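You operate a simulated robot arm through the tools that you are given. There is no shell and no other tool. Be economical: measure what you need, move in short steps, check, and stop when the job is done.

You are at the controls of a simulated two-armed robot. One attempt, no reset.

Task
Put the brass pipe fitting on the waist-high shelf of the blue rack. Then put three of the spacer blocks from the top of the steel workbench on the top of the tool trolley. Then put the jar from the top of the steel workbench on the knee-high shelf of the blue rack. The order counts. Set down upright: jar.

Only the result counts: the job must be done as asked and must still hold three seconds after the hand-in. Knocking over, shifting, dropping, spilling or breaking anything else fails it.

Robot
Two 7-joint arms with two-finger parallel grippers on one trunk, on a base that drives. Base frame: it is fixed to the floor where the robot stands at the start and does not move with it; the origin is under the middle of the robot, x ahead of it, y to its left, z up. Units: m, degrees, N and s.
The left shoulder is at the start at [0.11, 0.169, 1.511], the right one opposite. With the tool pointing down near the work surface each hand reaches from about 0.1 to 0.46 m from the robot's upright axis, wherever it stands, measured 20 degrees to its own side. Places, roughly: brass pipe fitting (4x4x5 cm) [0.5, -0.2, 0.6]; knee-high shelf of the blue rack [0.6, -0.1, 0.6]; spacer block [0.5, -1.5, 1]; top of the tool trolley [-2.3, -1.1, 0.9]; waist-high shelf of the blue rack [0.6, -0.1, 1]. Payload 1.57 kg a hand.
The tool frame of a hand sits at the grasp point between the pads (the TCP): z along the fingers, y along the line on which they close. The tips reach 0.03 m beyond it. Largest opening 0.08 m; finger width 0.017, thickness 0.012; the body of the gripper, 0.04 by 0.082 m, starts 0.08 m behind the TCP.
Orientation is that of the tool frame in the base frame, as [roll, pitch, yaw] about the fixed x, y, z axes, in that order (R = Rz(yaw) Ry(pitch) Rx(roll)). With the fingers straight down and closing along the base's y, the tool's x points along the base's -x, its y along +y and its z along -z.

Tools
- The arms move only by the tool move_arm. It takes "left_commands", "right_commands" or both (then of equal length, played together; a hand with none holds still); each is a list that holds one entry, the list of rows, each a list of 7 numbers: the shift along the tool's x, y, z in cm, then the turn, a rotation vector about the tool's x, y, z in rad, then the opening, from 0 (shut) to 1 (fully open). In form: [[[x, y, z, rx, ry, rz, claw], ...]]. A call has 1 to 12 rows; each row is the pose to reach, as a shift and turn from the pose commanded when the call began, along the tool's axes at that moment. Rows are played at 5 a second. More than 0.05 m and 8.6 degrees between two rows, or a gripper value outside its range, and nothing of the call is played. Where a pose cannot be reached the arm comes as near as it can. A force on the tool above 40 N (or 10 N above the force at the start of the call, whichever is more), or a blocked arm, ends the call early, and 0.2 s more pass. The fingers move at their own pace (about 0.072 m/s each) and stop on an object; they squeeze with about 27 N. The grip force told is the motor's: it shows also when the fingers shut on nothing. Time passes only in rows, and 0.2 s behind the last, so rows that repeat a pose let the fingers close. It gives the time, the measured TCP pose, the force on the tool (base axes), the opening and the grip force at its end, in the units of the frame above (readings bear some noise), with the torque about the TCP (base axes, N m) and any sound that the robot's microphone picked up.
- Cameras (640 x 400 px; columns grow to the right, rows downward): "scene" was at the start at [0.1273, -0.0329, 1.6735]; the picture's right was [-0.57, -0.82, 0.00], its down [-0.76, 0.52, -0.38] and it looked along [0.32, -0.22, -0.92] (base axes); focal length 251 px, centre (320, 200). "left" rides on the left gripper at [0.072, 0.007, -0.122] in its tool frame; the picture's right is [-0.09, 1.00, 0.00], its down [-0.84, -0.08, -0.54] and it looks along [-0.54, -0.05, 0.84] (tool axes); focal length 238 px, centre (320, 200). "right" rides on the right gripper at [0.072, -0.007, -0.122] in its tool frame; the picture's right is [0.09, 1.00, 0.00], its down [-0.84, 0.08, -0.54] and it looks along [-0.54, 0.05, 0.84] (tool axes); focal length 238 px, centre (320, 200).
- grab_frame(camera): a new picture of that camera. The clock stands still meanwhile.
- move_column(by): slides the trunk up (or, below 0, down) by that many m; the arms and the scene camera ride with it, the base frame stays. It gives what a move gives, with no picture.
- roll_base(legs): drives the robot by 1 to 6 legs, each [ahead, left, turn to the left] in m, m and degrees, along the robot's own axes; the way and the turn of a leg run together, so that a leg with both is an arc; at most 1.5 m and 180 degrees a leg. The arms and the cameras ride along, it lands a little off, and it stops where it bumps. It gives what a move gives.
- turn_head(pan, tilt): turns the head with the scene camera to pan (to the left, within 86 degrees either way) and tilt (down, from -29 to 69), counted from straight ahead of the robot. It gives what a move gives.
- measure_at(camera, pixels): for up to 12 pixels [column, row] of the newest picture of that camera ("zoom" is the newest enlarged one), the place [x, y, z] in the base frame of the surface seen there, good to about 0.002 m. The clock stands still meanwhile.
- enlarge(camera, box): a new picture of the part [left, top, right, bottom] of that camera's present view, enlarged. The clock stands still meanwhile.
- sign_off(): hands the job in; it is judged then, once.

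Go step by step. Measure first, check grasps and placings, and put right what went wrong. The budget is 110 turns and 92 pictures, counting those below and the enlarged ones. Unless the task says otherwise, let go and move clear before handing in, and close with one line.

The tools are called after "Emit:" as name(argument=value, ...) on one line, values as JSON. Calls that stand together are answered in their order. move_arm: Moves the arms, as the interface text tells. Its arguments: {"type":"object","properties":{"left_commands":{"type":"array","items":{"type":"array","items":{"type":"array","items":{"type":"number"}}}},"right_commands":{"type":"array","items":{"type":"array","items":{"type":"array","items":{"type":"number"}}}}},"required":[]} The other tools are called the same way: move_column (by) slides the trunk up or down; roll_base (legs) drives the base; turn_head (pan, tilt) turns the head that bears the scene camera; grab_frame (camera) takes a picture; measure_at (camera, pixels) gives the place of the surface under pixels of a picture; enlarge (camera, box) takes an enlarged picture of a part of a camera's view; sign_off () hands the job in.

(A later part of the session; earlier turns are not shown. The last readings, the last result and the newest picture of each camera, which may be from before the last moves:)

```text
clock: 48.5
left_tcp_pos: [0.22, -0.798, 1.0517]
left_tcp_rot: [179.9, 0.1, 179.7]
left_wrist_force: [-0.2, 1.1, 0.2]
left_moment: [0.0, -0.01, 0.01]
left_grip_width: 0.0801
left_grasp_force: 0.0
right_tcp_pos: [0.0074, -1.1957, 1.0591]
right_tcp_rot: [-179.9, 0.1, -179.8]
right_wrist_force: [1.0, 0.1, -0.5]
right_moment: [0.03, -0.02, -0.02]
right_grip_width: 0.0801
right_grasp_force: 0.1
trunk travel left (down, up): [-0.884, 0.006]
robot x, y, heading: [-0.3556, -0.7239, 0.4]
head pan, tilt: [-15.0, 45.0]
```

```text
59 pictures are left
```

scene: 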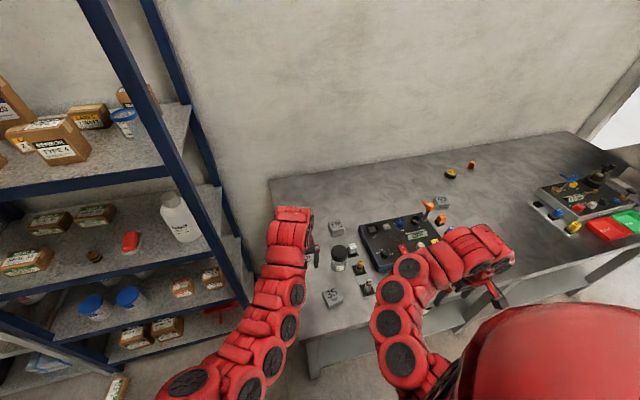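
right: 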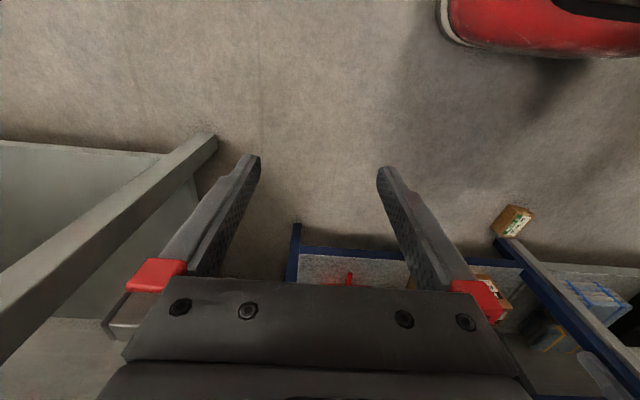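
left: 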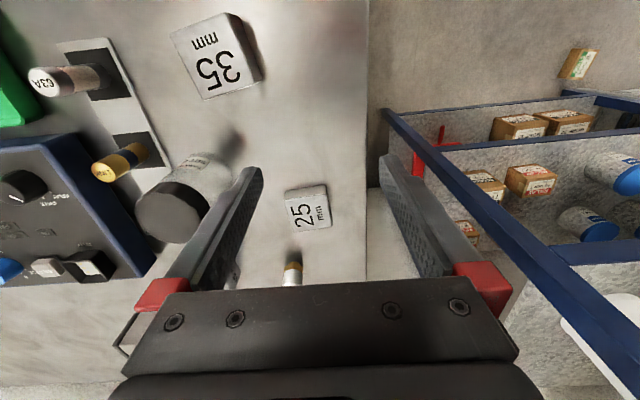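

The 25 block is at (308,210) in the left view, the 35 at (215,55). I'll measure their corners.

Emit:
measure_at(camera="left", pixels=[[288, 194], [322, 189], [289, 229], [329, 223], [308, 208], [176, 35], [228, 17], [202, 94], [252, 82], [290, 276], [215, 60], [175, 205]])

```text
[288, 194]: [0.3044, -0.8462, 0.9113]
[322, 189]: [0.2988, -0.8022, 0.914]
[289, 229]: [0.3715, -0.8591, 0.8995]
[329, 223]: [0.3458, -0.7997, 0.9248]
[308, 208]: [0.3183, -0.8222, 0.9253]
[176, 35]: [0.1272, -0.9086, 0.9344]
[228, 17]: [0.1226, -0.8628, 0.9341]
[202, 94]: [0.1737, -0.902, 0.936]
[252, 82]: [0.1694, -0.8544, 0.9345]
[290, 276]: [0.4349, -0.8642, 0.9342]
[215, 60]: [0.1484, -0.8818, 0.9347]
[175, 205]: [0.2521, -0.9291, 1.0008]
```

25 block centre is about (0.322,-0.823), 0.68 ahead of the base, so I need to get closer. I'll check the base's own front edge with the right camera first.

Emit:
grab_frame(camera="right")

```text
58 pictures are left
```

right: 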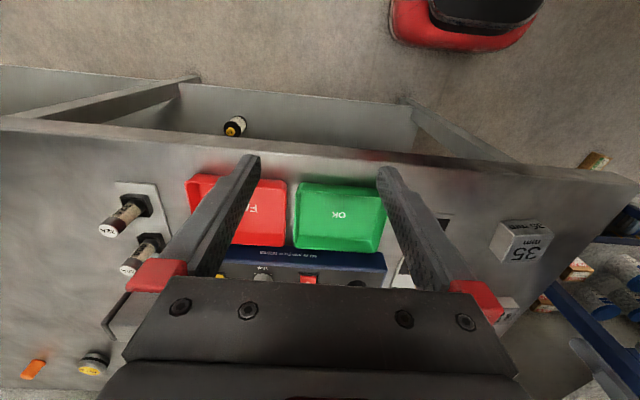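

Emit:
measure_at(camera="right", pixels=[[470, 48], [400, 35], [530, 35], [300, 140], [300, 100], [330, 150], [235, 122], [480, 10], [220, 200], [520, 240]])

```text
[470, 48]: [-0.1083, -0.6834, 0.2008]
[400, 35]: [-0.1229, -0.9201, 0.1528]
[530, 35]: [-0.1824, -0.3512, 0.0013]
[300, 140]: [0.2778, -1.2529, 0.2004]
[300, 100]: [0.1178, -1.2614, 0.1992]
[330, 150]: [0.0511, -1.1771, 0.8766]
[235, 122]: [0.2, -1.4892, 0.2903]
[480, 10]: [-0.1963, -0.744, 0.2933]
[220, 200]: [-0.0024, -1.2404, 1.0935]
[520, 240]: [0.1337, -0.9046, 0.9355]
```

The base front is 0.25 m ahead of its axis and the bench edge is at 0.06, so there's room to drive 0.10 forward.

Emit:
roll_base(legs=[[0.1, -0.02, 0]])

Emit:
grab_frame(camera="left")

Emit:
measure_at(camera="left", pixels=[[320, 270], [320, 260]])

```text
clock: 49.7
left_tcp_pos: [0.3201, -0.8194, 1.0517]
left_tcp_rot: [179.9, 0.1, 179.7]
left_wrist_force: [0.5, -0.2, 0.4]
left_moment: [0.01, -0.01, 0.0]
left_grip_width: 0.08
left_grasp_force: 0.1
right_tcp_pos: [0.1053, -1.2148, 1.0604]
right_tcp_rot: [180.0, 0.1, -179.9]
right_wrist_force: [-0.6, 0.0, -0.8]
right_moment: [-0.01, 0.0, 0.01]
right_grip_width: 0.08
right_grasp_force: 0.0
trunk travel left (down, up): [-0.884, 0.006]
robot x, y, heading: [-0.2597, -0.7506, -0.1]
head pan, tilt: [-15.0, 45.0]
```

```text
57 pictures are left
```

left: 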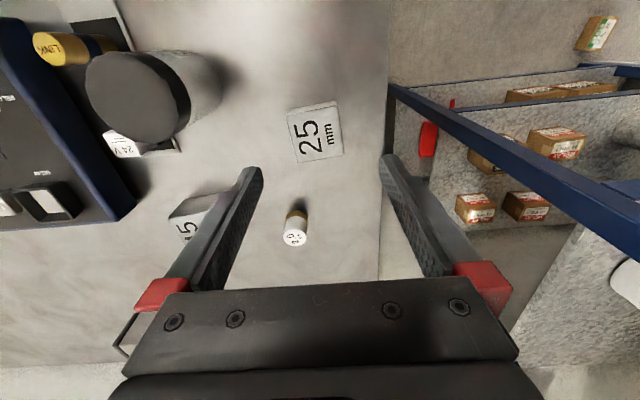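

```text
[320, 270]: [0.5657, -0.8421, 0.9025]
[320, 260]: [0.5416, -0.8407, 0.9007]
```

I'll refine the block corners before descending.

Emit:
measure_at(camera="left", pixels=[[290, 115], [334, 105], [340, 150], [300, 157], [315, 132], [296, 215], [296, 240]])

```text
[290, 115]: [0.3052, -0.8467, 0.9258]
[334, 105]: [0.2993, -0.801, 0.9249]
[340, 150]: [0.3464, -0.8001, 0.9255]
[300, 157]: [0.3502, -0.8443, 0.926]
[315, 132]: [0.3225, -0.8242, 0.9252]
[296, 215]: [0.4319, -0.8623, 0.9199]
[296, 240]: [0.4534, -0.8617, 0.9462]
```

Centre is (0.325,-0.823), top 0.925. I'll descend to z=0.935 and grip.

Emit:
move_arm(left_commands=[[[-0.5, -0.4, 3, 0, 0, 0, 1], [-0.5, -0.4, 6, 0, 0, 0, 1], [-0.5, -0.4, 9, 0, 0, -0.04, 1], [-0.5, -0.4, 11.5, 0, 0, -0.04, 1], [-0.5, -0.4, 11.6, 0, 0, -0.04, 1], [-0.5, -0.4, 11.6, 0, 0, -0.04, 0], [-0.5, -0.4, 11.6, 0, 0, -0.04, 0], [-0.5, -0.4, 11.6, 0, 0, -0.04, 0], [-0.5, -0.4, 11.6, 0, 0, -0.04, 0]]])

Emit:
grab_frame(camera="left")

```text
clock: 51.7
left_tcp_pos: [0.3272, -0.8239, 0.9354]
left_tcp_rot: [179.9, 0.1, -178.0]
left_wrist_force: [0.0, -0.8, -0.6]
left_moment: [0.0, 0.0, -0.05]
left_grip_width: 0.0551
left_grasp_force: 27.2
right_tcp_pos: [0.1083, -1.2158, 1.0585]
right_tcp_rot: [-180.0, 0.0, -179.8]
right_wrist_force: [0.5, -0.4, 0.4]
right_moment: [0.01, 0.01, 0.02]
right_grip_width: 0.08
right_grasp_force: 0.1
trunk travel left (down, up): [-0.884, 0.006]
robot x, y, heading: [-0.2523, -0.7472, -0.0]
head pan, tilt: [-15.0, 45.0]
```

```text
56 pictures are left
```

left: 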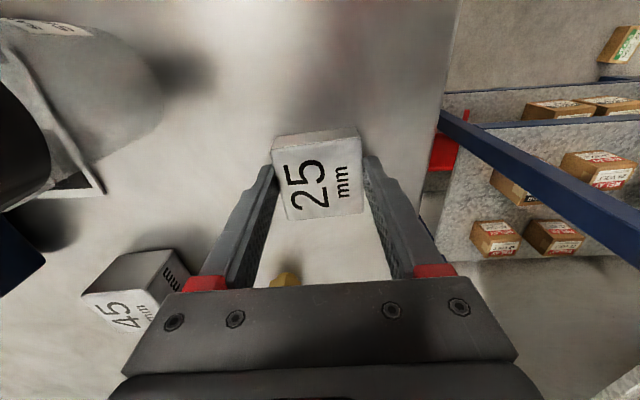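

Gripped at 55 mm. I'll lift 12 cm and retract left and back to clear the way for the right hand.

Emit:
move_arm(left_commands=[[[0, 0, -4, 0, 0, 0, 0], [0, 0, -8, 0, 0, 0, 0], [0, 0, -12, 0, 0, 0, 0], [4, 2, -12, 0, 0, 0, 0], [8, 4, -12, 0, 0, 0, 0], [12, 7, -12, 0, 0, 0, 0], [15, 10, -12, 0, 0, 0, 0], [17, 13, -12, 0, 0, 0, 0], [18, 16, -12, 0, 0, 0, 0], [18, 16, -12, 0, 0, 0, 0]]])

Emit:
grab_frame(camera="scene")

Emit:
grab_frame(camera="right")

```text
clock: 53.9
left_tcp_pos: [0.1419, -0.6703, 1.0568]
left_tcp_rot: [179.9, 0.0, -178.1]
left_wrist_force: [0.3, -0.5, -1.7]
left_moment: [0.01, 0.01, 0.0]
left_grip_width: 0.0544
left_grasp_force: 27.2
right_tcp_pos: [0.108, -1.2158, 1.0592]
right_tcp_rot: [-180.0, 0.0, -179.9]
right_wrist_force: [-0.5, -0.9, -0.1]
right_moment: [-0.01, -0.01, -0.01]
right_grip_width: 0.0802
right_grasp_force: 0.1
trunk travel left (down, up): [-0.884, 0.006]
robot x, y, heading: [-0.2554, -0.7479, -0.0]
head pan, tilt: [-15.0, 45.0]
```

```text
55 pictures are left
```

scene: 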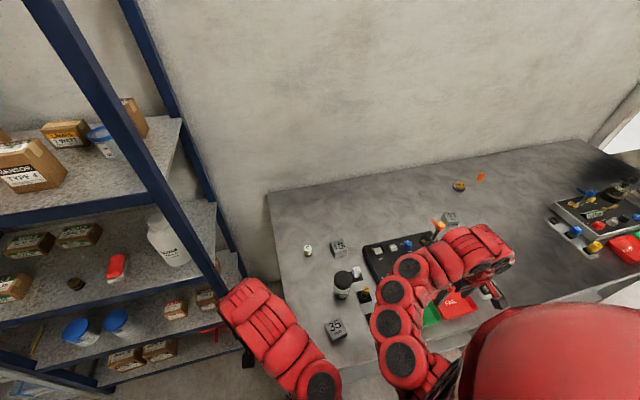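

```text
54 pictures are left
```

right: 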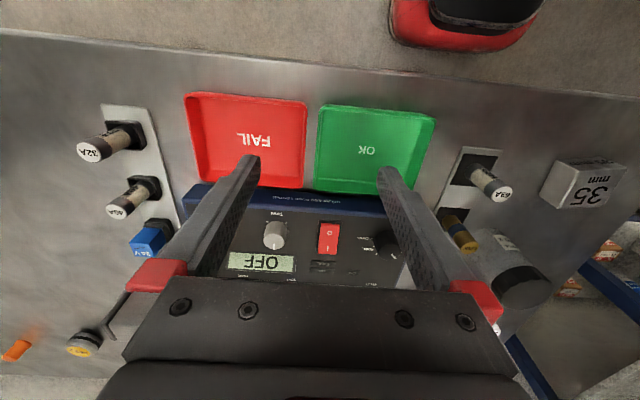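

I'll move the right hand above the 35 block at about (0.148,-0.882) and look.

Emit:
move_arm(right_commands=[[[-0.5, 4, 0, 0, 0, 0, 1], [-1, 8, 0, 0, 0, 0, 1], [-1.5, 12, 0, 0, 0, 0, 1], [-2, 16, 0, 0, 0, 0, 1], [-2.5, 20, 0, 0, 0, 0, 1], [-3, 24, 0, 0, 0, -0.04, 1], [-3.5, 28, 0, 0, 0, -0.08, 1], [-4, 31, 0, 0, 0, -0.12, 1], [-4, 33.4, 0, 0, 0, -0.12, 1], [-4, 33.4, 0, 0, 0, -0.12, 1]]])

Emit:
grab_frame(camera="right")

```text
clock: 55.0
left_tcp_pos: [0.1384, -0.6643, 1.0533]
left_tcp_rot: [179.5, -0.2, -177.2]
left_wrist_force: [-0.2, -0.3, -2.8]
left_moment: [0.02, 0.03, 0.03]
left_grip_width: 0.0544
left_grasp_force: 26.6
right_tcp_pos: [0.0863, -1.1192, 1.0643]
right_tcp_rot: [-179.1, 0.8, 164.9]
right_wrist_force: [-0.4, -0.5, 0.2]
right_moment: [-0.04, -0.03, 0.0]
right_grip_width: 0.0798
right_grasp_force: 0.1
trunk travel left (down, up): [-0.884, 0.006]
robot x, y, heading: [-0.2556, -0.7476, 0.1]
head pan, tilt: [-15.0, 45.0]
stopped in row 5 (right hand): the arm was blocked; the commanded pose is now the measured one
```

```text
53 pictures are left
```

right: 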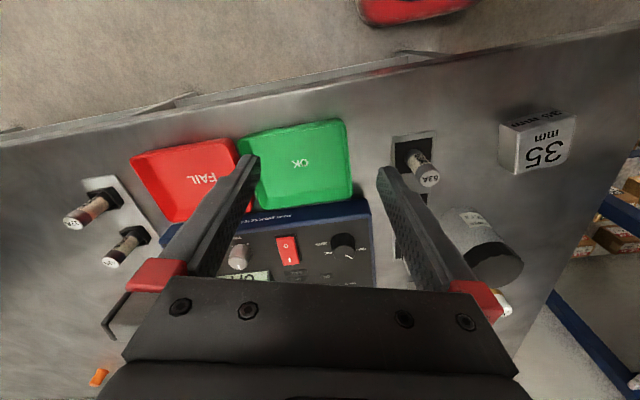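

The arms touched each other, so I'll bring the right hand back to its old pose and shift the base instead.

Emit:
move_arm(right_commands=[[[-1.5, -3.5, 0, 0, 0, -0.08, 1], [-3.5, -7.3, 0, 0, 0, -0.16, 1], [-3.5, -7.3, 0, 0, 0, -0.25, 1], [-3.5, -7.3, 0, 0, 0, -0.25, 1]]])

Emit:
grab_frame(camera="left")

```text
clock: 56.0
left_tcp_pos: [0.1381, -0.6654, 1.0526]
left_tcp_rot: [179.6, -0.3, -177.4]
left_wrist_force: [-0.4, -0.2, -2.2]
left_moment: [0.01, -0.03, 0.0]
left_grip_width: 0.0545
left_grasp_force: 26.8
right_tcp_pos: [0.1019, -1.1964, 1.0662]
right_tcp_rot: [-179.3, 0.4, 179.7]
right_wrist_force: [0.4, -0.6, 0.1]
right_moment: [-0.03, -0.01, -0.03]
right_grip_width: 0.08
right_grasp_force: 0.0
trunk travel left (down, up): [-0.884, 0.006]
robot x, y, heading: [-0.2591, -0.7492, 0.0]
head pan, tilt: [-15.0, 45.0]
```

```text
52 pictures are left
```

left: 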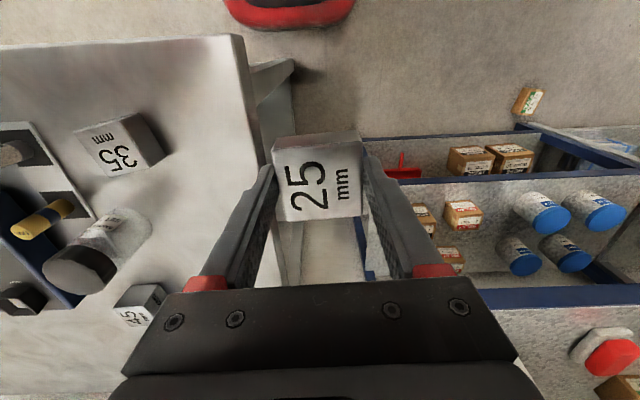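

Left block is still held. I'll move the base left 0.314 to bring the right hand over the 35 block.

Emit:
roll_base(legs=[[0.01, 0.314, 0]])

Emit:
grab_frame(camera="right")

```text
clock: 58.1
left_tcp_pos: [0.1473, -0.3434, 1.0538]
left_tcp_rot: [179.6, -0.3, -177.0]
left_wrist_force: [0.7, 0.0, -1.7]
left_moment: [0.02, 0.0, -0.02]
left_grip_width: 0.0546
left_grasp_force: 27.3
right_tcp_pos: [0.1133, -0.8743, 1.0673]
right_tcp_rot: [-179.2, 0.4, 179.9]
right_wrist_force: [0.0, 0.4, 0.1]
right_moment: [0.03, 0.01, -0.01]
right_grip_width: 0.0802
right_grasp_force: 0.1
trunk travel left (down, up): [-0.884, 0.006]
robot x, y, heading: [-0.2494, -0.4249, 0.5]
head pan, tilt: [-15.0, 45.0]
```

```text
51 pictures are left
```

right: 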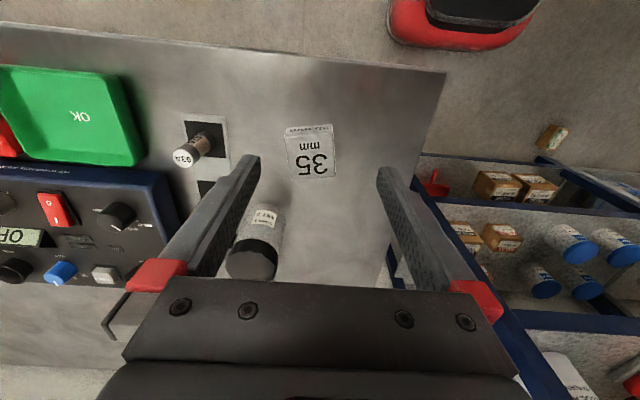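

Emit:
measure_at(camera="right", pixels=[[290, 138], [331, 132], [333, 174], [293, 178], [311, 155], [190, 155], [227, 180], [265, 265], [235, 260]])

```text
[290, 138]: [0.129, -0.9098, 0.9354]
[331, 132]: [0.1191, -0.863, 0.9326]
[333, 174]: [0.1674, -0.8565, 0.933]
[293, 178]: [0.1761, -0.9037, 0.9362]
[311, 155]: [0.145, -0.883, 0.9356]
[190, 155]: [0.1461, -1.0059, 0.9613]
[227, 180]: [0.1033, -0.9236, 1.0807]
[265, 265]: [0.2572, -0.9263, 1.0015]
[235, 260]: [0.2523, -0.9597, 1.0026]
```

Centre is (0.148,-0.883), yawed about 8°. I'll descend, turn the tool to match, and grip.

Emit:
move_arm(right_commands=[[[-1.5, -0.4, 2, 0, 0, -0.07, 1], [-3.5, -0.7, 4, -0.014, 0.007, -0.14, 1], [-3.5, -0.7, 7, -0.014, 0.007, -0.14, 1], [-3.5, -0.7, 10, -0.014, 0.007, -0.14, 1], [-3.5, -0.7, 12.8, -0.014, 0.007, -0.14, 1], [-3.5, -0.7, 12.8, -0.014, 0.007, -0.14, 1], [-3.5, -0.7, 12.8, -0.014, 0.007, -0.14, 0], [-3.5, -0.7, 12.8, -0.014, 0.007, -0.14, 0], [-3.5, -0.7, 12.8, -0.014, 0.007, -0.14, 0], [-3.5, -0.7, 12.8, -0.014, 0.007, -0.14, 0]]])

Emit:
grab_frame(camera="right")

```text
clock: 60.3
left_tcp_pos: [0.1462, -0.3426, 1.0543]
left_tcp_rot: [179.7, -0.3, -177.0]
left_wrist_force: [-0.4, 0.4, -2.2]
left_moment: [0.0, 0.02, 0.0]
left_grip_width: 0.0545
left_grasp_force: 27.4
right_tcp_pos: [0.1496, -0.883, 0.9408]
right_tcp_rot: [179.9, -0.1, -172.0]
right_wrist_force: [0.6, 0.1, 1.2]
right_moment: [0.03, -0.13, 0.04]
right_grip_width: 0.0552
right_grasp_force: 27.1
trunk travel left (down, up): [-0.884, 0.006]
robot x, y, heading: [-0.2474, -0.4288, 0.7]
head pan, tilt: [-15.0, 45.0]
```

```text
50 pictures are left
```

right: 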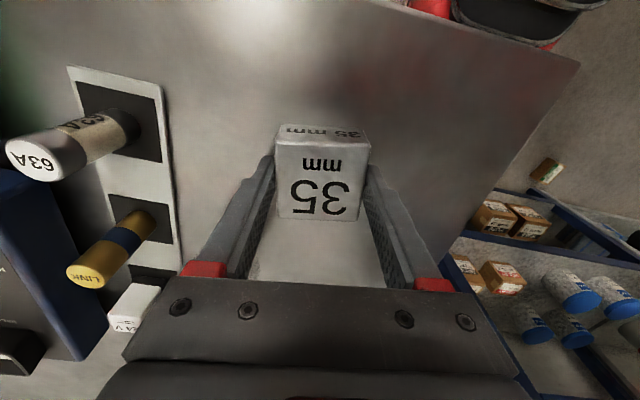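

Gripped. I'll lift it, back away and turn around toward the trolley to look.

Emit:
move_arm(right_commands=[[[0, 0, -4, 0, 0, 0, 0], [0, 0, -8, 0, 0, 0, 0], [0, 0, -12, 0, 0, 0, 0], [0, 0, -12, 0, 0, 0, 0]]])

Emit:
roll_base(legs=[[-0.45, 0, 0], [0, 0, -120]])

Emit:
turn_head(pan=-35, tilt=30)

Emit:
grab_frame(camera="scene")

```text
clock: 61.3
left_tcp_pos: [0.1464, -0.3439, 1.0532]
left_tcp_rot: [179.7, -0.4, -177.0]
left_wrist_force: [-0.7, 0.5, -1.8]
left_moment: [0.0, 0.02, -0.03]
left_grip_width: 0.0544
left_grasp_force: 26.8
right_tcp_pos: [0.1503, -0.8827, 1.0579]
right_tcp_rot: [179.9, 0.0, -172.0]
right_wrist_force: [-0.3, 0.3, -2.8]
right_moment: [0.0, 0.01, 0.03]
right_grip_width: 0.0546
right_grasp_force: 26.9
trunk travel left (down, up): [-0.884, 0.006]
robot x, y, heading: [-0.2476, -0.4299, 0.8]
head pan, tilt: [-15.0, 45.0]
```

```text
clock: 69.1
left_tcp_pos: [-0.8222, -0.8174, 1.0539]
left_tcp_rot: [179.6, -0.3, 63.3]
left_wrist_force: [-0.2, -0.1, -2.9]
left_moment: [-0.01, 0.0, -0.05]
left_grip_width: 0.0547
left_grasp_force: 27.2
right_tcp_pos: [-1.292, -0.5535, 1.0588]
right_tcp_rot: [-180.0, -0.1, 68.4]
right_wrist_force: [-0.1, -0.2, -3.3]
right_moment: [0.03, 0.01, -0.02]
right_grip_width: 0.0547
right_grasp_force: 27.4
trunk travel left (down, up): [-0.884, 0.006]
robot x, y, heading: [-0.698, -0.433, -119.3]
head pan, tilt: [-15.0, 45.0]
```

```text
clock: 69.9
left_tcp_pos: [-0.8218, -0.8181, 1.0537]
left_tcp_rot: [179.6, -0.2, 63.3]
left_wrist_force: [0.3, 0.8, -2.2]
left_moment: [0.01, -0.01, -0.02]
left_grip_width: 0.0543
left_grasp_force: 27.2
right_tcp_pos: [-1.2911, -0.5535, 1.0573]
right_tcp_rot: [-180.0, -0.1, 68.3]
right_wrist_force: [-0.2, 1.2, -2.3]
right_moment: [0.03, 0.0, 0.01]
right_grip_width: 0.0545
right_grasp_force: 26.8
trunk travel left (down, up): [-0.884, 0.006]
robot x, y, heading: [-0.6995, -0.4287, -119.2]
head pan, tilt: [-35.0, 30.0]
```

```text
49 pictures are left
```

scene: 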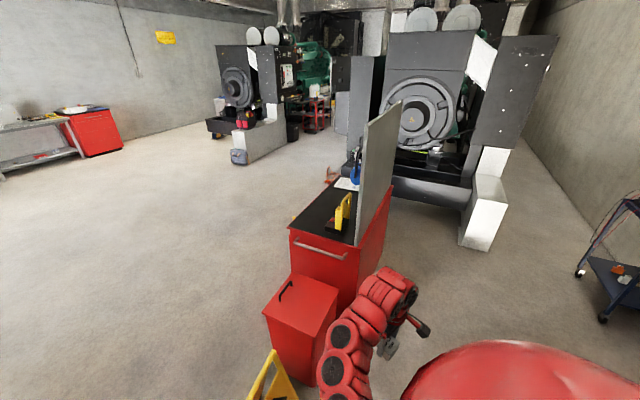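

A red trolley with a black top and a back panel stands at (325,225), with a red bin and a yellow sign nearby. I'll measure and enlarge.

Emit:
enlarge(camera="scene", box=[240, 90, 440, 215])

Emit:
measure_at(camera="scene", pixels=[[290, 226], [318, 240], [354, 245], [330, 225], [325, 183], [320, 210], [340, 205], [388, 215], [300, 280], [265, 312], [335, 300], [265, 385]])

```text
3.20 times, centred on (340, 152) of scene
```

zoom: 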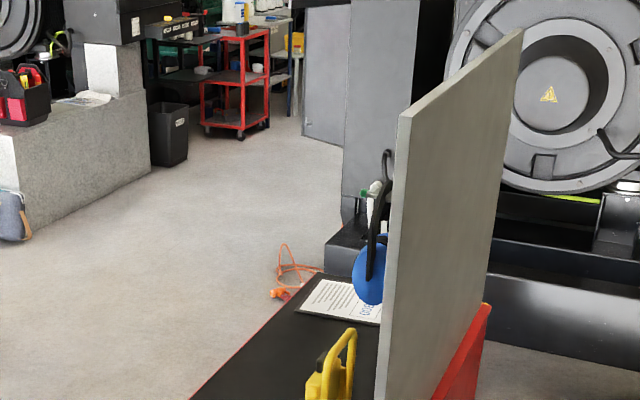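

```text
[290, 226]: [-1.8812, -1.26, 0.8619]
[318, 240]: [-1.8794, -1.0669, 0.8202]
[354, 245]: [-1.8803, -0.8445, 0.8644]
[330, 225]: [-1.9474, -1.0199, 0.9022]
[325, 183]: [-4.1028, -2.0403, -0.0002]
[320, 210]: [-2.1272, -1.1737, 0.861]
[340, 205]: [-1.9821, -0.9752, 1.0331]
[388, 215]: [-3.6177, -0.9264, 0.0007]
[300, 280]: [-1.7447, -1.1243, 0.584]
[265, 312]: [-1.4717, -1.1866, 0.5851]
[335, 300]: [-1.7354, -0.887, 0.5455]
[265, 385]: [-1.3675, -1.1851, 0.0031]
```

The trolley top is at z=0.861, x from -1.88 back, y from -1.26 to -0.84, with the panel on its +y side. The open side faces -y. I'll check the path and the sign's position.

Emit:
turn_head(pan=5, tilt=40)

Emit:
grab_frame(camera="scene")

```text
clock: 71.0
left_tcp_pos: [-0.821, -0.8185, 1.0537]
left_tcp_rot: [179.7, -0.3, 63.3]
left_wrist_force: [1.1, -0.8, -2.8]
left_moment: [0.03, -0.01, 0.01]
left_grip_width: 0.0546
left_grasp_force: 26.7
right_tcp_pos: [-1.2914, -0.5528, 1.0583]
right_tcp_rot: [179.9, -0.1, 68.3]
right_wrist_force: [-0.5, 0.5, -3.6]
right_moment: [-0.01, 0.0, -0.04]
right_grip_width: 0.0545
right_grasp_force: 26.6
trunk travel left (down, up): [-0.884, 0.006]
robot x, y, heading: [-0.6973, -0.433, -119.1]
head pan, tilt: [5.0, 40.0]
```

```text
47 pictures are left
```

scene: 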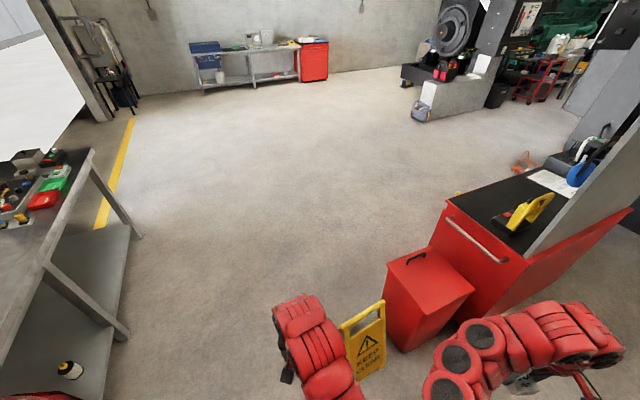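

Emit:
measure_at(camera="scene", pixels=[[345, 325], [383, 302], [350, 372], [386, 365], [388, 265], [472, 285], [445, 200], [545, 170], [100, 160], [125, 335], [525, 165], [458, 193]])

```text
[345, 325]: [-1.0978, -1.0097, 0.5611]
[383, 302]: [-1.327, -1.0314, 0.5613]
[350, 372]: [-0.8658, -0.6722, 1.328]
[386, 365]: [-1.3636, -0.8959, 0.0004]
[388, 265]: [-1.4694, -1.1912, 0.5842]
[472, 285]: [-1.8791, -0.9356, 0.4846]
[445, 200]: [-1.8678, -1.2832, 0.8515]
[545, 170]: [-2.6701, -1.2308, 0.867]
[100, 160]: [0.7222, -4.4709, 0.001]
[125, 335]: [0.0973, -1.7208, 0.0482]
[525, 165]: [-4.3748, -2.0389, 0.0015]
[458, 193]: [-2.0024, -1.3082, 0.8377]
```

The sign is at x about -1.1 to -1.33 and the bin behind it, so I'll go round by y≈-2.1 and turn to face +y at the trolley's open side.

Emit:
roll_base(legs=[[0, 0, 29], [0, 0.1, 0], [1.5, 0, 0], [0.2, 0, 0], [0, -1.5, 0], [0, 0, 180]])

Emit:
turn_head(pan=0, tilt=40)

Emit:
grab_frame(camera="scene")

```text
clock: 96.2
left_tcp_pos: [-2.1662, -1.7731, 1.0525]
left_tcp_rot: [179.6, -0.4, -83.3]
left_wrist_force: [0.2, -0.5, -2.2]
left_moment: [0.0, 0.03, 0.0]
left_grip_width: 0.0546
left_grasp_force: 27.1
right_tcp_pos: [-1.6292, -1.7363, 1.0586]
right_tcp_rot: [180.0, -0.1, -78.3]
right_wrist_force: [0.1, -0.2, -3.4]
right_moment: [-0.01, 0.0, 0.01]
right_grip_width: 0.0546
right_grasp_force: 27.5
trunk travel left (down, up): [-0.884, 0.006]
robot x, y, heading: [-2.0561, -2.1583, 94.1]
head pan, tilt: [5.0, 40.0]
```

```text
clock: 96.9
left_tcp_pos: [-2.1666, -1.773, 1.053]
left_tcp_rot: [179.6, -0.3, -83.3]
left_wrist_force: [0.1, 0.4, -2.1]
left_moment: [-0.04, 0.01, -0.01]
left_grip_width: 0.0547
left_grasp_force: 26.8
right_tcp_pos: [-1.628, -1.7349, 1.0578]
right_tcp_rot: [179.9, -0.1, -78.3]
right_wrist_force: [-0.8, -0.2, -3.7]
right_moment: [0.0, -0.02, -0.01]
right_grip_width: 0.0547
right_grasp_force: 27.0
trunk travel left (down, up): [-0.884, 0.006]
robot x, y, heading: [-2.0568, -2.1607, 94.2]
head pan, tilt: [0.0, 40.0]
```

```text
46 pictures are left
```

scene: 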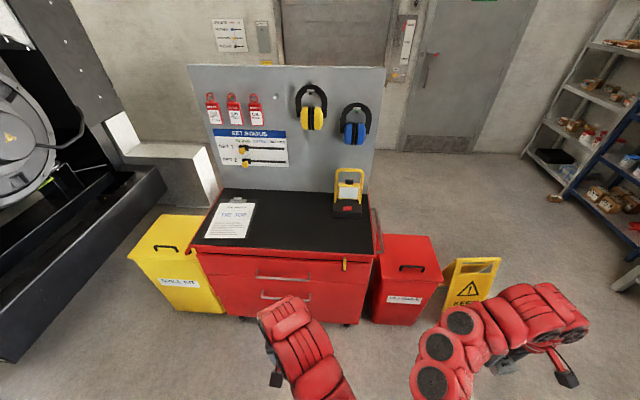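

The trolley top (black) is ahead, with a clipboard left at (230,220) and a yellow lamp at (348,200). The free black area lies in between, so I'll measure it.

Emit:
measure_at(camera="scene", pixels=[[193, 246], [370, 255], [290, 248], [290, 225], [290, 205], [255, 235], [252, 210], [335, 215], [360, 215], [348, 240], [219, 190], [370, 190]])

```text
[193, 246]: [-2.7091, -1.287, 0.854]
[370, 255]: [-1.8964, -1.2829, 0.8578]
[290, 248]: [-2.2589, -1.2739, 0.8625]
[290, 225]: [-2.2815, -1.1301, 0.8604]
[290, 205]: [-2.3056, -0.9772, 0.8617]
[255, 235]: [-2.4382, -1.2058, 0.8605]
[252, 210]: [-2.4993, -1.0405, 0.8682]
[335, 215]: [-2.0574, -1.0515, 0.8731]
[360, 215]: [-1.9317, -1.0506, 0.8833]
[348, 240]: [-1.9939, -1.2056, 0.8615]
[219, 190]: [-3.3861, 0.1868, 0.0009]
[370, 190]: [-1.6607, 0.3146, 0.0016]
```

Free top: x -2.42 to -2.10 and y -1.25 to -0.9. I'll drive so the left block hangs over about (-2.31,-1.22).

Emit:
roll_base(legs=[[0, 0, -4.2], [0, 0.17, 0], [0.54, 0, 0]])

Emit:
grab_frame(camera="scene")

Emit:
grab_frame(camera="left")

```text
clock: 101.6
left_tcp_pos: [-2.3117, -1.2234, 1.0531]
left_tcp_rot: [179.7, -0.3, -87.2]
left_wrist_force: [0.1, -1.0, -2.3]
left_moment: [-0.02, -0.02, 0.02]
left_grip_width: 0.0544
left_grasp_force: 27.1
right_tcp_pos: [-1.7727, -1.2223, 1.0593]
right_tcp_rot: [179.8, -0.1, -82.1]
right_wrist_force: [0.4, -0.1, -3.1]
right_moment: [0.02, 0.02, 0.01]
right_grip_width: 0.0545
right_grasp_force: 27.4
trunk travel left (down, up): [-0.884, 0.006]
robot x, y, heading: [-2.2276, -1.6193, 90.2]
head pan, tilt: [0.0, 40.0]
```

```text
45 pictures are left
```

scene: 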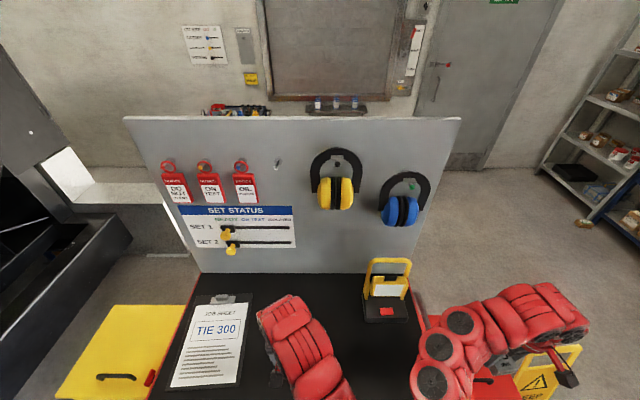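

```text
44 pictures are left
```

left: 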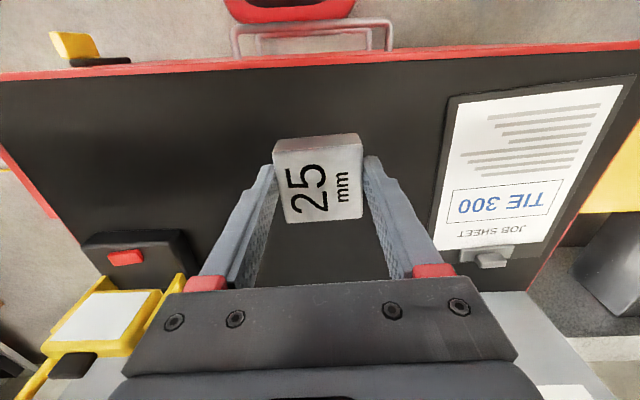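

The spot beneath the left block is clear. I'll extend 7 cm, lower to z≈0.898, release and rise.

Emit:
move_arm(left_commands=[[[-3.5, 0, 0, 0, 0, 0, 0], [-7, 0, 2, 0, 0, 0, 0], [-7, 0, 6, 0, 0, 0, 0], [-7, 0, 10, 0, 0, 0, 0], [-7, 0, 13.5, 0, 0, 0, 0], [-7, 0, 15, 0, 0, 0, 0], [-7, 0, 15.5, 0, 0, 0, 0], [-7, 0, 15.5, 0, 0, 0, 0]]])

```text
clock: 103.4
left_tcp_pos: [-2.3154, -1.1548, 0.8964]
left_tcp_rot: [179.5, -0.3, -87.0]
left_wrist_force: [0.0, 0.3, -1.9]
left_moment: [-0.02, 0.01, 0.0]
left_grip_width: 0.0544
left_grasp_force: 26.4
right_tcp_pos: [-1.7728, -1.2216, 1.0578]
right_tcp_rot: [179.9, 0.0, -82.1]
right_wrist_force: [-0.1, 0.4, -2.7]
right_moment: [-0.03, 0.01, -0.02]
right_grip_width: 0.0549
right_grasp_force: 26.9
trunk travel left (down, up): [-0.884, 0.006]
robot x, y, heading: [-2.229, -1.6186, 90.6]
head pan, tilt: [0.0, 40.0]
```

It isn't quite touching yet. I'll lower a few mm, then release.

Emit:
move_arm(left_commands=[[[0, 0, 0.2, 0, 0, 0, 0], [0, 0, 0.3, 0, 0, 0, 0], [0, 0, 0.3, 0, 0, 0, 0.75], [0, 0, 0.3, 0, 0, 0, 1], [0, 0, 0.3, 0, 0, 0, 1], [0, 0, 0.3, 0, 0, 0, 1], [0, 0, -4, 0, 0, 0, 1], [0, 0, -8, 0, 0, 0, 1], [0, 0, -12, 0, 0, 0, 1], [0, 0, -15.5, 0, 0, 0, 1]]])

Emit:
grab_frame(camera="left")

```text
clock: 105.6
left_tcp_pos: [-2.3147, -1.1567, 1.0525]
left_tcp_rot: [179.6, -0.4, -87.1]
left_wrist_force: [0.4, -0.4, -0.3]
left_moment: [0.0, -0.02, 0.01]
left_grip_width: 0.0799
left_grasp_force: 0.0
right_tcp_pos: [-1.7715, -1.2226, 1.0575]
right_tcp_rot: [179.9, -0.2, -82.1]
right_wrist_force: [1.0, 0.0, -3.1]
right_moment: [-0.06, 0.03, -0.02]
right_grip_width: 0.0547
right_grasp_force: 27.1
trunk travel left (down, up): [-0.884, 0.006]
robot x, y, heading: [-2.2267, -1.6212, 90.2]
head pan, tilt: [0.0, 40.0]
```

```text
43 pictures are left
```

left: 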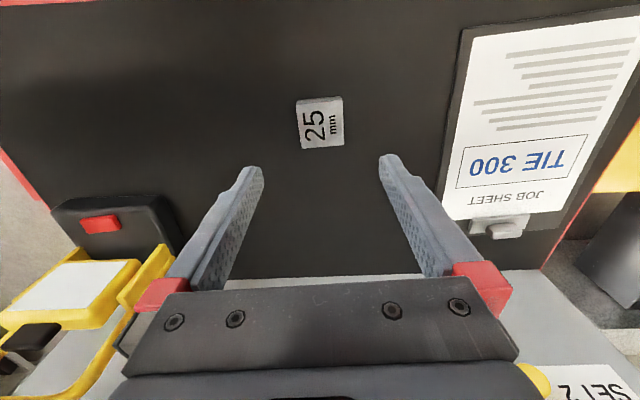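

The 25 block sits on the trolley top at (320,122). I'll shift the base left to bring the right block to about (-2.04,-1.22), in front of the lamp.

Emit:
roll_base(legs=[[0, 0.27, 0]])

Emit:
grab_frame(camera="right")

```text
clock: 107.5
left_tcp_pos: [-2.5829, -1.1572, 1.0523]
left_tcp_rot: [179.6, -0.3, -87.2]
left_wrist_force: [0.7, 0.3, 0.1]
left_moment: [0.01, -0.02, 0.0]
left_grip_width: 0.0798
left_grasp_force: 0.2
right_tcp_pos: [-2.0403, -1.2245, 1.0573]
right_tcp_rot: [179.9, -0.1, -82.3]
right_wrist_force: [1.4, -0.3, -2.3]
right_moment: [0.02, 0.03, -0.03]
right_grip_width: 0.0548
right_grasp_force: 27.1
trunk travel left (down, up): [-0.884, 0.006]
robot x, y, heading: [-2.499, -1.6209, 90.4]
head pan, tilt: [0.0, 40.0]
```

```text
42 pictures are left
```

right: 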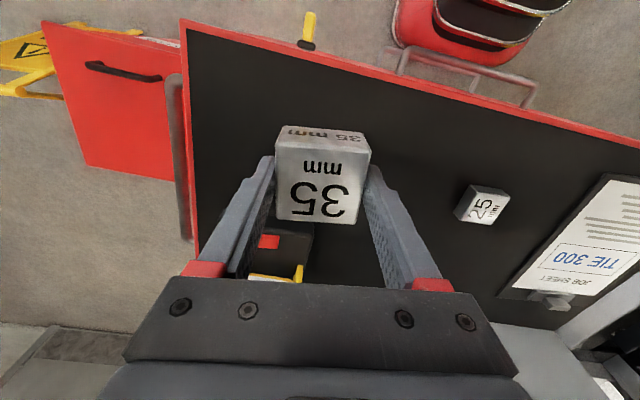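

The drop point is clear, with the lamp base behind it. I'll lower and release.

Emit:
move_arm(right_commands=[[[-1, 0, 4, 0, 0, 0, 0], [-1, 0, 8, 0, 0, 0, 0], [-1, 0, 12, 0, 0, 0, 0], [-1, 0, 14.5, 0, 0, 0, 0], [-1, 0, 15.5, 0, 0, 0, 0], [-1, 0, 15.8, 0, 0, 0, 0], [-1, 0, 15.8, 0, 0, 0, 0.75], [-1, 0, 15.8, 0, 0, 0, 1], [-1, 0, 15.8, 0, 0, 0, 1], [-1, 0, 15.8, 0, 0, 0, 1]]])

Emit:
grab_frame(camera="right")

```text
clock: 109.7
left_tcp_pos: [-2.5835, -1.1589, 1.0517]
left_tcp_rot: [179.6, -0.3, -87.2]
left_wrist_force: [0.0, 0.0, 0.3]
left_moment: [0.0, 0.0, 0.02]
left_grip_width: 0.0801
left_grasp_force: 0.0
right_tcp_pos: [-2.0449, -1.2132, 0.9004]
right_tcp_rot: [179.9, -0.1, -82.1]
right_wrist_force: [0.5, 0.2, 0.1]
right_moment: [0.0, 0.0, -0.01]
right_grip_width: 0.0797
right_grasp_force: 0.0
trunk travel left (down, up): [-0.884, 0.006]
robot x, y, heading: [-2.4972, -1.6189, 90.4]
head pan, tilt: [0.0, 40.0]
```

```text
41 pictures are left
```

right: 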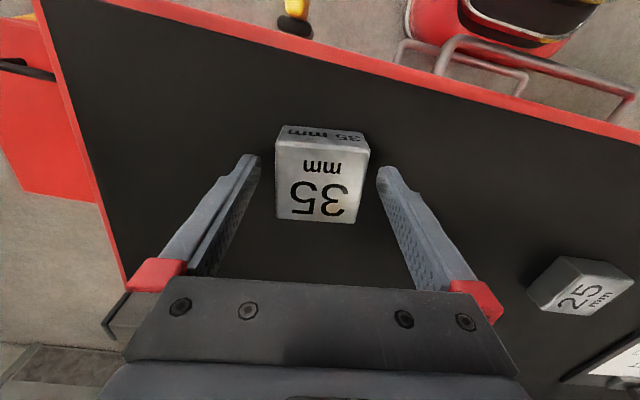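

The 35 block is placed. I'll raise the right hand and drive back to the bench for the 45 block.

Emit:
move_arm(right_commands=[[[0, 0, -4, 0, 0, 0, 1], [0, 0, -8, 0, 0, 0, 1], [0, 0, -12, 0, 0, 0, 1], [0, 0, -15.8, 0, 0, 0, 1], [0, 0, -15.8, 0, 0, 0.14, 1]]])

Emit:
roll_base(legs=[[-0.5, 0, 0], [0, 0, -90.4], [1.5, 0, 0], [0.35, 0, 0], [0, 1.09, 0]])

Emit:
turn_head(pan=-5, tilt=45)

Emit:
grab_frame(camera="scene")

```text
clock: 110.9
left_tcp_pos: [-2.5837, -1.1573, 1.0512]
left_tcp_rot: [179.6, -0.3, -87.1]
left_wrist_force: [0.2, -0.2, -0.4]
left_moment: [0.01, 0.0, 0.0]
left_grip_width: 0.08
left_grasp_force: 0.1
right_tcp_pos: [-2.0434, -1.2143, 1.0583]
right_tcp_rot: [179.9, -0.1, -90.3]
right_wrist_force: [0.5, 0.0, 1.1]
right_moment: [0.01, 0.02, 0.02]
right_grip_width: 0.0801
right_grasp_force: 0.2
trunk travel left (down, up): [-0.884, 0.006]
robot x, y, heading: [-2.4965, -1.6238, 90.6]
head pan, tilt: [0.0, 40.0]
```

```text
clock: 131.7
left_tcp_pos: [-0.1611, -1.0024, 1.052]
left_tcp_rot: [179.6, -0.3, -179.0]
left_wrist_force: [0.4, 0.6, -0.5]
left_moment: [0.03, 0.01, 0.01]
left_grip_width: 0.0798
left_grasp_force: 0.1
right_tcp_pos: [-0.2346, -1.5412, 1.0583]
right_tcp_rot: [179.9, -0.1, 177.9]
right_wrist_force: [0.5, -0.3, 1.2]
right_moment: [0.0, 0.01, 0.01]
right_grip_width: 0.0799
right_grasp_force: 0.1
trunk travel left (down, up): [-0.884, 0.006]
robot x, y, heading: [-0.6242, -1.0755, -1.6]
head pan, tilt: [0.0, 40.0]
```

```text
clock: 132.3
left_tcp_pos: [-0.1607, -1.0011, 1.0532]
left_tcp_rot: [179.6, -0.3, -179.0]
left_wrist_force: [0.6, -1.0, -0.4]
left_moment: [-0.04, 0.03, 0.0]
left_grip_width: 0.0798
left_grasp_force: 0.0
right_tcp_pos: [-0.2337, -1.5411, 1.0595]
right_tcp_rot: [180.0, -0.1, 177.9]
right_wrist_force: [-0.1, -0.6, -0.6]
right_moment: [0.0, 0.01, 0.01]
right_grip_width: 0.0796
right_grasp_force: 0.1
trunk travel left (down, up): [-0.884, 0.006]
robot x, y, heading: [-0.6259, -1.0725, -1.4]
head pan, tilt: [-5.0, 45.0]
```

```text
40 pictures are left
```

scene: 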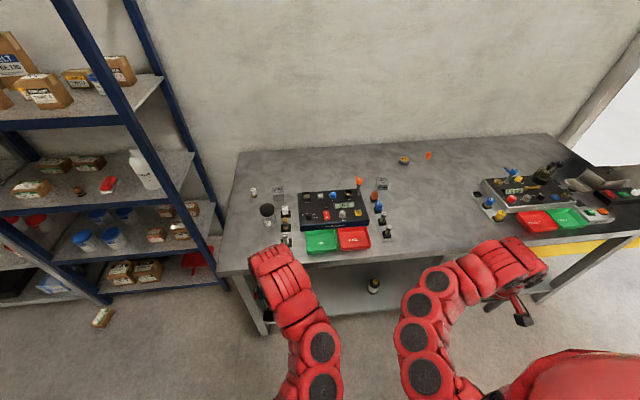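

I'll raise the left hand a bit for clearance over the jar, then drive in with the heading corrected.

Emit:
move_arm(left_commands=[[[0, 0, -3, 0, 0, 0, 1], [0, 0, -6, 0, 0, 0, 1]]])

Emit:
roll_base(legs=[[0, 0.02, 1.4], [0.4, 0, 0]])

Emit:
grab_frame(camera="left")

```text
clock: 132.9
left_tcp_pos: [-0.1617, -1.0023, 1.0718]
left_tcp_rot: [179.6, -0.1, -178.9]
left_wrist_force: [-0.5, 0.1, 0.3]
left_moment: [0.02, 0.01, 0.0]
left_grip_width: 0.08
left_grasp_force: 0.0
left hand out of reach, approached as far as the arm can: row 1, 2
right_tcp_pos: [-0.2343, -1.5401, 1.0603]
right_tcp_rot: [-180.0, -0.1, 178.0]
right_wrist_force: [0.8, -0.1, -0.1]
right_moment: [0.03, -0.02, 0.02]
right_grip_width: 0.08
right_grasp_force: 0.0
trunk travel left (down, up): [-0.884, 0.006]
robot x, y, heading: [-0.6273, -1.0711, -1.4]
head pan, tilt: [-5.0, 45.0]
```

```text
clock: 135.8
left_tcp_pos: [0.2307, -0.9729, 1.0722]
left_tcp_rot: [179.7, -0.1, -177.7]
left_wrist_force: [0.4, 0.5, 0.3]
left_moment: [0.01, 0.0, 0.0]
left_grip_width: 0.0799
left_grasp_force: 0.2
right_tcp_pos: [0.1693, -1.512, 1.0587]
right_tcp_rot: [-179.9, -0.1, 179.3]
right_wrist_force: [0.7, 0.1, -1.2]
right_moment: [0.0, -0.02, -0.01]
right_grip_width: 0.0802
right_grasp_force: 0.0
trunk travel left (down, up): [-0.884, 0.006]
robot x, y, heading: [-0.2322, -1.0555, -0.3]
head pan, tilt: [-5.0, 45.0]
```

```text
39 pictures are left
```

left: 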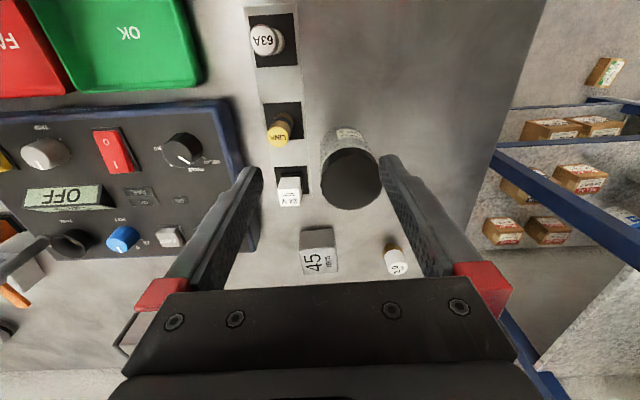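

I'll measure the 45 block, jar and neighbours.

Emit:
measure_at(camera="left", pixels=[[303, 251], [334, 248], [337, 271], [305, 273], [318, 260], [350, 178], [328, 165], [372, 190], [395, 255], [289, 185], [315, 232]])

```text
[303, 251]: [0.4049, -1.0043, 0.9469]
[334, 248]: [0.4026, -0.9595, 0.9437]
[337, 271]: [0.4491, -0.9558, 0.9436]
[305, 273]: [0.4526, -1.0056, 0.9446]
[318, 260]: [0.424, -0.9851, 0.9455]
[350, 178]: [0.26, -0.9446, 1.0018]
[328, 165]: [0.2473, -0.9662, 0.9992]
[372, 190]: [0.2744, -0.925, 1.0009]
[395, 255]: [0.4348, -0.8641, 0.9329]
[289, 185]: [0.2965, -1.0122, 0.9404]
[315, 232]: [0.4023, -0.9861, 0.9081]
```

45 block centre is (0.427,-0.981). I'll reach forward above it at the present height.

Emit:
move_arm(left_commands=[[[-4, -0.2, 0, 0, 0, 0, 1], [-8, -0.4, 0, 0, 0, 0, 1], [-12, -0.6, 0, 0, 0, 0, 1], [-16, -0.8, 0, 0, 0, 0, 1], [-19.5, -1.0, 0, 0, 0, -0.04, 1], [-19.5, -1.0, 0, 0, 0, -0.04, 1]]])

Emit:
grab_frame(camera="left")

```text
clock: 137.2
left_tcp_pos: [0.4256, -0.9728, 1.0714]
left_tcp_rot: [179.6, -0.2, -175.3]
left_wrist_force: [0.3, -0.4, -0.6]
left_moment: [0.0, 0.02, -0.01]
left_grip_width: 0.0799
left_grasp_force: 0.1
right_tcp_pos: [0.1686, -1.5123, 1.0584]
right_tcp_rot: [179.9, 0.0, 179.3]
right_wrist_force: [-0.2, 0.6, -0.6]
right_moment: [-0.03, -0.02, -0.01]
right_grip_width: 0.0798
right_grasp_force: 0.1
trunk travel left (down, up): [-0.884, 0.006]
robot x, y, heading: [-0.2333, -1.0523, 0.1]
head pan, tilt: [-5.0, 45.0]
```

```text
38 pictures are left
```

left: 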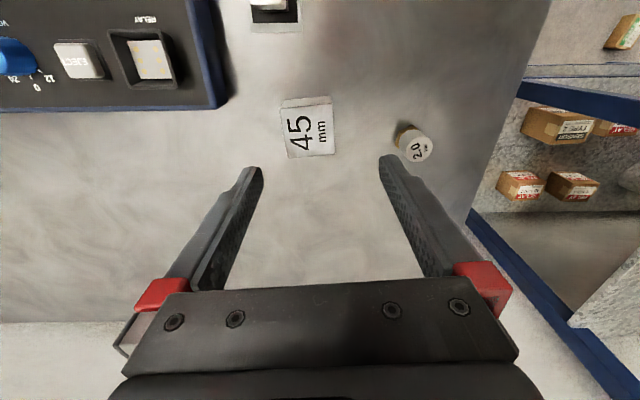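

The reach is fine. I'll centre (y -0.8 cm), descend to 0.942 and grip.

Emit:
move_arm(left_commands=[[[0, -0.8, 3, 0, 0, 0, 1], [0, -0.8, 6, 0, 0, 0, 1], [0, -0.8, 9, 0, 0, 0, 1], [0, -0.8, 12, 0, 0, 0, 1], [0, -0.8, 12.9, 0, 0, 0, 1], [0, -0.8, 12.9, 0, 0, 0, 0], [0, -0.8, 12.9, 0, 0, 0, 0], [0, -0.8, 12.9, 0, 0, 0, 0], [0, -0.8, 12.9, 0, 0, 0, 0]]])

Emit:
grab_frame(camera="left")

```text
clock: 139.2
left_tcp_pos: [0.4249, -0.9823, 0.9427]
left_tcp_rot: [179.5, -0.1, -175.4]
left_wrist_force: [-1.7, 0.3, -0.2]
left_moment: [-0.1, 0.03, -0.03]
left_grip_width: 0.0548
left_grasp_force: 27.4
right_tcp_pos: [0.1699, -1.5133, 1.0581]
right_tcp_rot: [-180.0, -0.1, 179.3]
right_wrist_force: [-0.1, -0.3, -0.5]
right_moment: [0.0, 0.01, 0.0]
right_grip_width: 0.0799
right_grasp_force: 0.1
trunk travel left (down, up): [-0.884, 0.006]
robot x, y, heading: [-0.2302, -1.054, -0.1]
head pan, tilt: [-5.0, 45.0]
```

```text
37 pictures are left
```

left: 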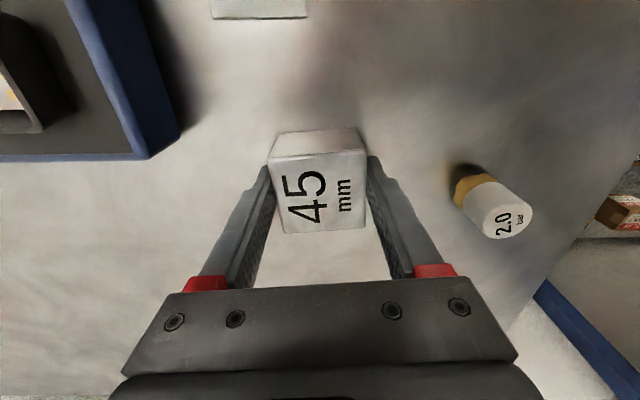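

Gripped. I'll lift 13.5 cm and back out with the base.

Emit:
move_arm(left_commands=[[[0, 0, -4, 0, 0, 0, 0], [0, 0, -8, 0, 0, 0, 0], [0, 0, -12, 0, 0, 0, 0], [0, 0, -13.5, 0, 0, 0, 0], [0, 0, -13.5, 0, 0, 0, 0]]])

```text
clock: 140.4
left_tcp_pos: [0.4263, -0.983, 1.0771]
left_tcp_rot: [179.5, -0.2, -175.3]
left_wrist_force: [0.4, -0.2, -2.4]
left_moment: [-0.02, 0.0, -0.05]
left_grip_width: 0.0544
left_grasp_force: 26.9
right_tcp_pos: [0.1704, -1.5128, 1.0584]
right_tcp_rot: [179.9, -0.2, 179.2]
right_wrist_force: [0.7, 0.5, -0.4]
right_moment: [0.01, 0.0, 0.03]
right_grip_width: 0.0797
right_grasp_force: 0.1
trunk travel left (down, up): [-0.884, 0.006]
robot x, y, heading: [-0.2311, -1.0518, -0.5]
head pan, tilt: [-5.0, 45.0]
```

I'll back out, then retract the arm and drive to the trolley front.

Emit:
roll_base(legs=[[-0.42, 0, 0]])

Emit:
move_arm(left_commands=[[[4, 0, 0.5, 0, 0, 0, 0], [8, 0, 0.5, 0, 0, 0, 0], [12, 0, 0.5, 0, 0, 0, 0], [16, 0, 0.5, 0, 0, 0, 0], [19, 0, 0.5, 0, 0, 0, 0], [19, 0, 0.5, 0, 0, 0, 0]]])

Emit:
roll_base(legs=[[0, -1.1, 0.5], [0, 0, 90], [0, 1.46, 0], [0.2, 0, 0]])

Emit:
grab_frame(camera="scene")

```text
clock: 143.0
left_tcp_pos: [0.0023, -0.9845, 1.076]
left_tcp_rot: [179.6, -0.3, -175.8]
left_wrist_force: [0.2, 0.0, -3.3]
left_moment: [0.0, 0.03, -0.02]
left_grip_width: 0.055
left_grasp_force: 26.7
right_tcp_pos: [-0.2578, -1.5132, 1.0574]
right_tcp_rot: [-180.0, -0.3, 178.7]
right_wrist_force: [0.6, 0.5, 0.1]
right_moment: [0.0, -0.02, 0.01]
right_grip_width: 0.0801
right_grasp_force: 0.1
trunk travel left (down, up): [-0.884, 0.006]
robot x, y, heading: [-0.6579, -1.0545, -0.7]
head pan, tilt: [-5.0, 45.0]
```

```text
clock: 144.4
left_tcp_pos: [-0.1896, -0.9988, 1.0713]
left_tcp_rot: [179.5, 0.0, -175.9]
left_wrist_force: [-0.4, 1.1, -3.0]
left_moment: [-0.04, 0.0, 0.02]
left_grip_width: 0.0548
left_grasp_force: 26.7
right_tcp_pos: [-0.2571, -1.5124, 1.0588]
right_tcp_rot: [-179.9, -0.2, 178.8]
right_wrist_force: [0.4, -0.4, -0.2]
right_moment: [0.01, -0.01, -0.02]
right_grip_width: 0.0798
right_grasp_force: 0.0
trunk travel left (down, up): [-0.884, 0.006]
robot x, y, heading: [-0.6538, -1.0499, -0.6]
head pan, tilt: [-5.0, 45.0]
```

```text
clock: 162.0
left_tcp_pos: [-2.1748, -1.5144, 1.0738]
left_tcp_rot: [179.4, 0.1, -85.4]
left_wrist_force: [0.1, -1.5, -3.6]
left_moment: [-0.02, -0.01, -0.03]
left_grip_width: 0.0546
left_grasp_force: 27.0
right_tcp_pos: [-1.6606, -1.5813, 1.0599]
right_tcp_rot: [179.9, -0.1, -90.6]
right_wrist_force: [0.1, -0.3, -0.2]
right_moment: [0.02, -0.04, -0.01]
right_grip_width: 0.0799
right_grasp_force: 0.0
trunk travel left (down, up): [-0.884, 0.006]
robot x, y, heading: [-2.1188, -1.9821, 89.8]
head pan, tilt: [-5.0, 45.0]
```

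```text
36 pictures are left
```

scene: 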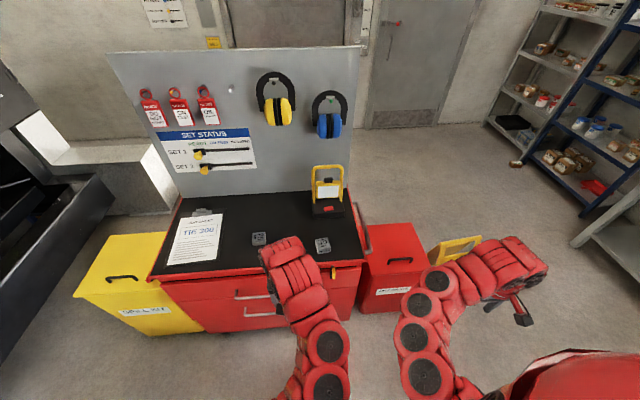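

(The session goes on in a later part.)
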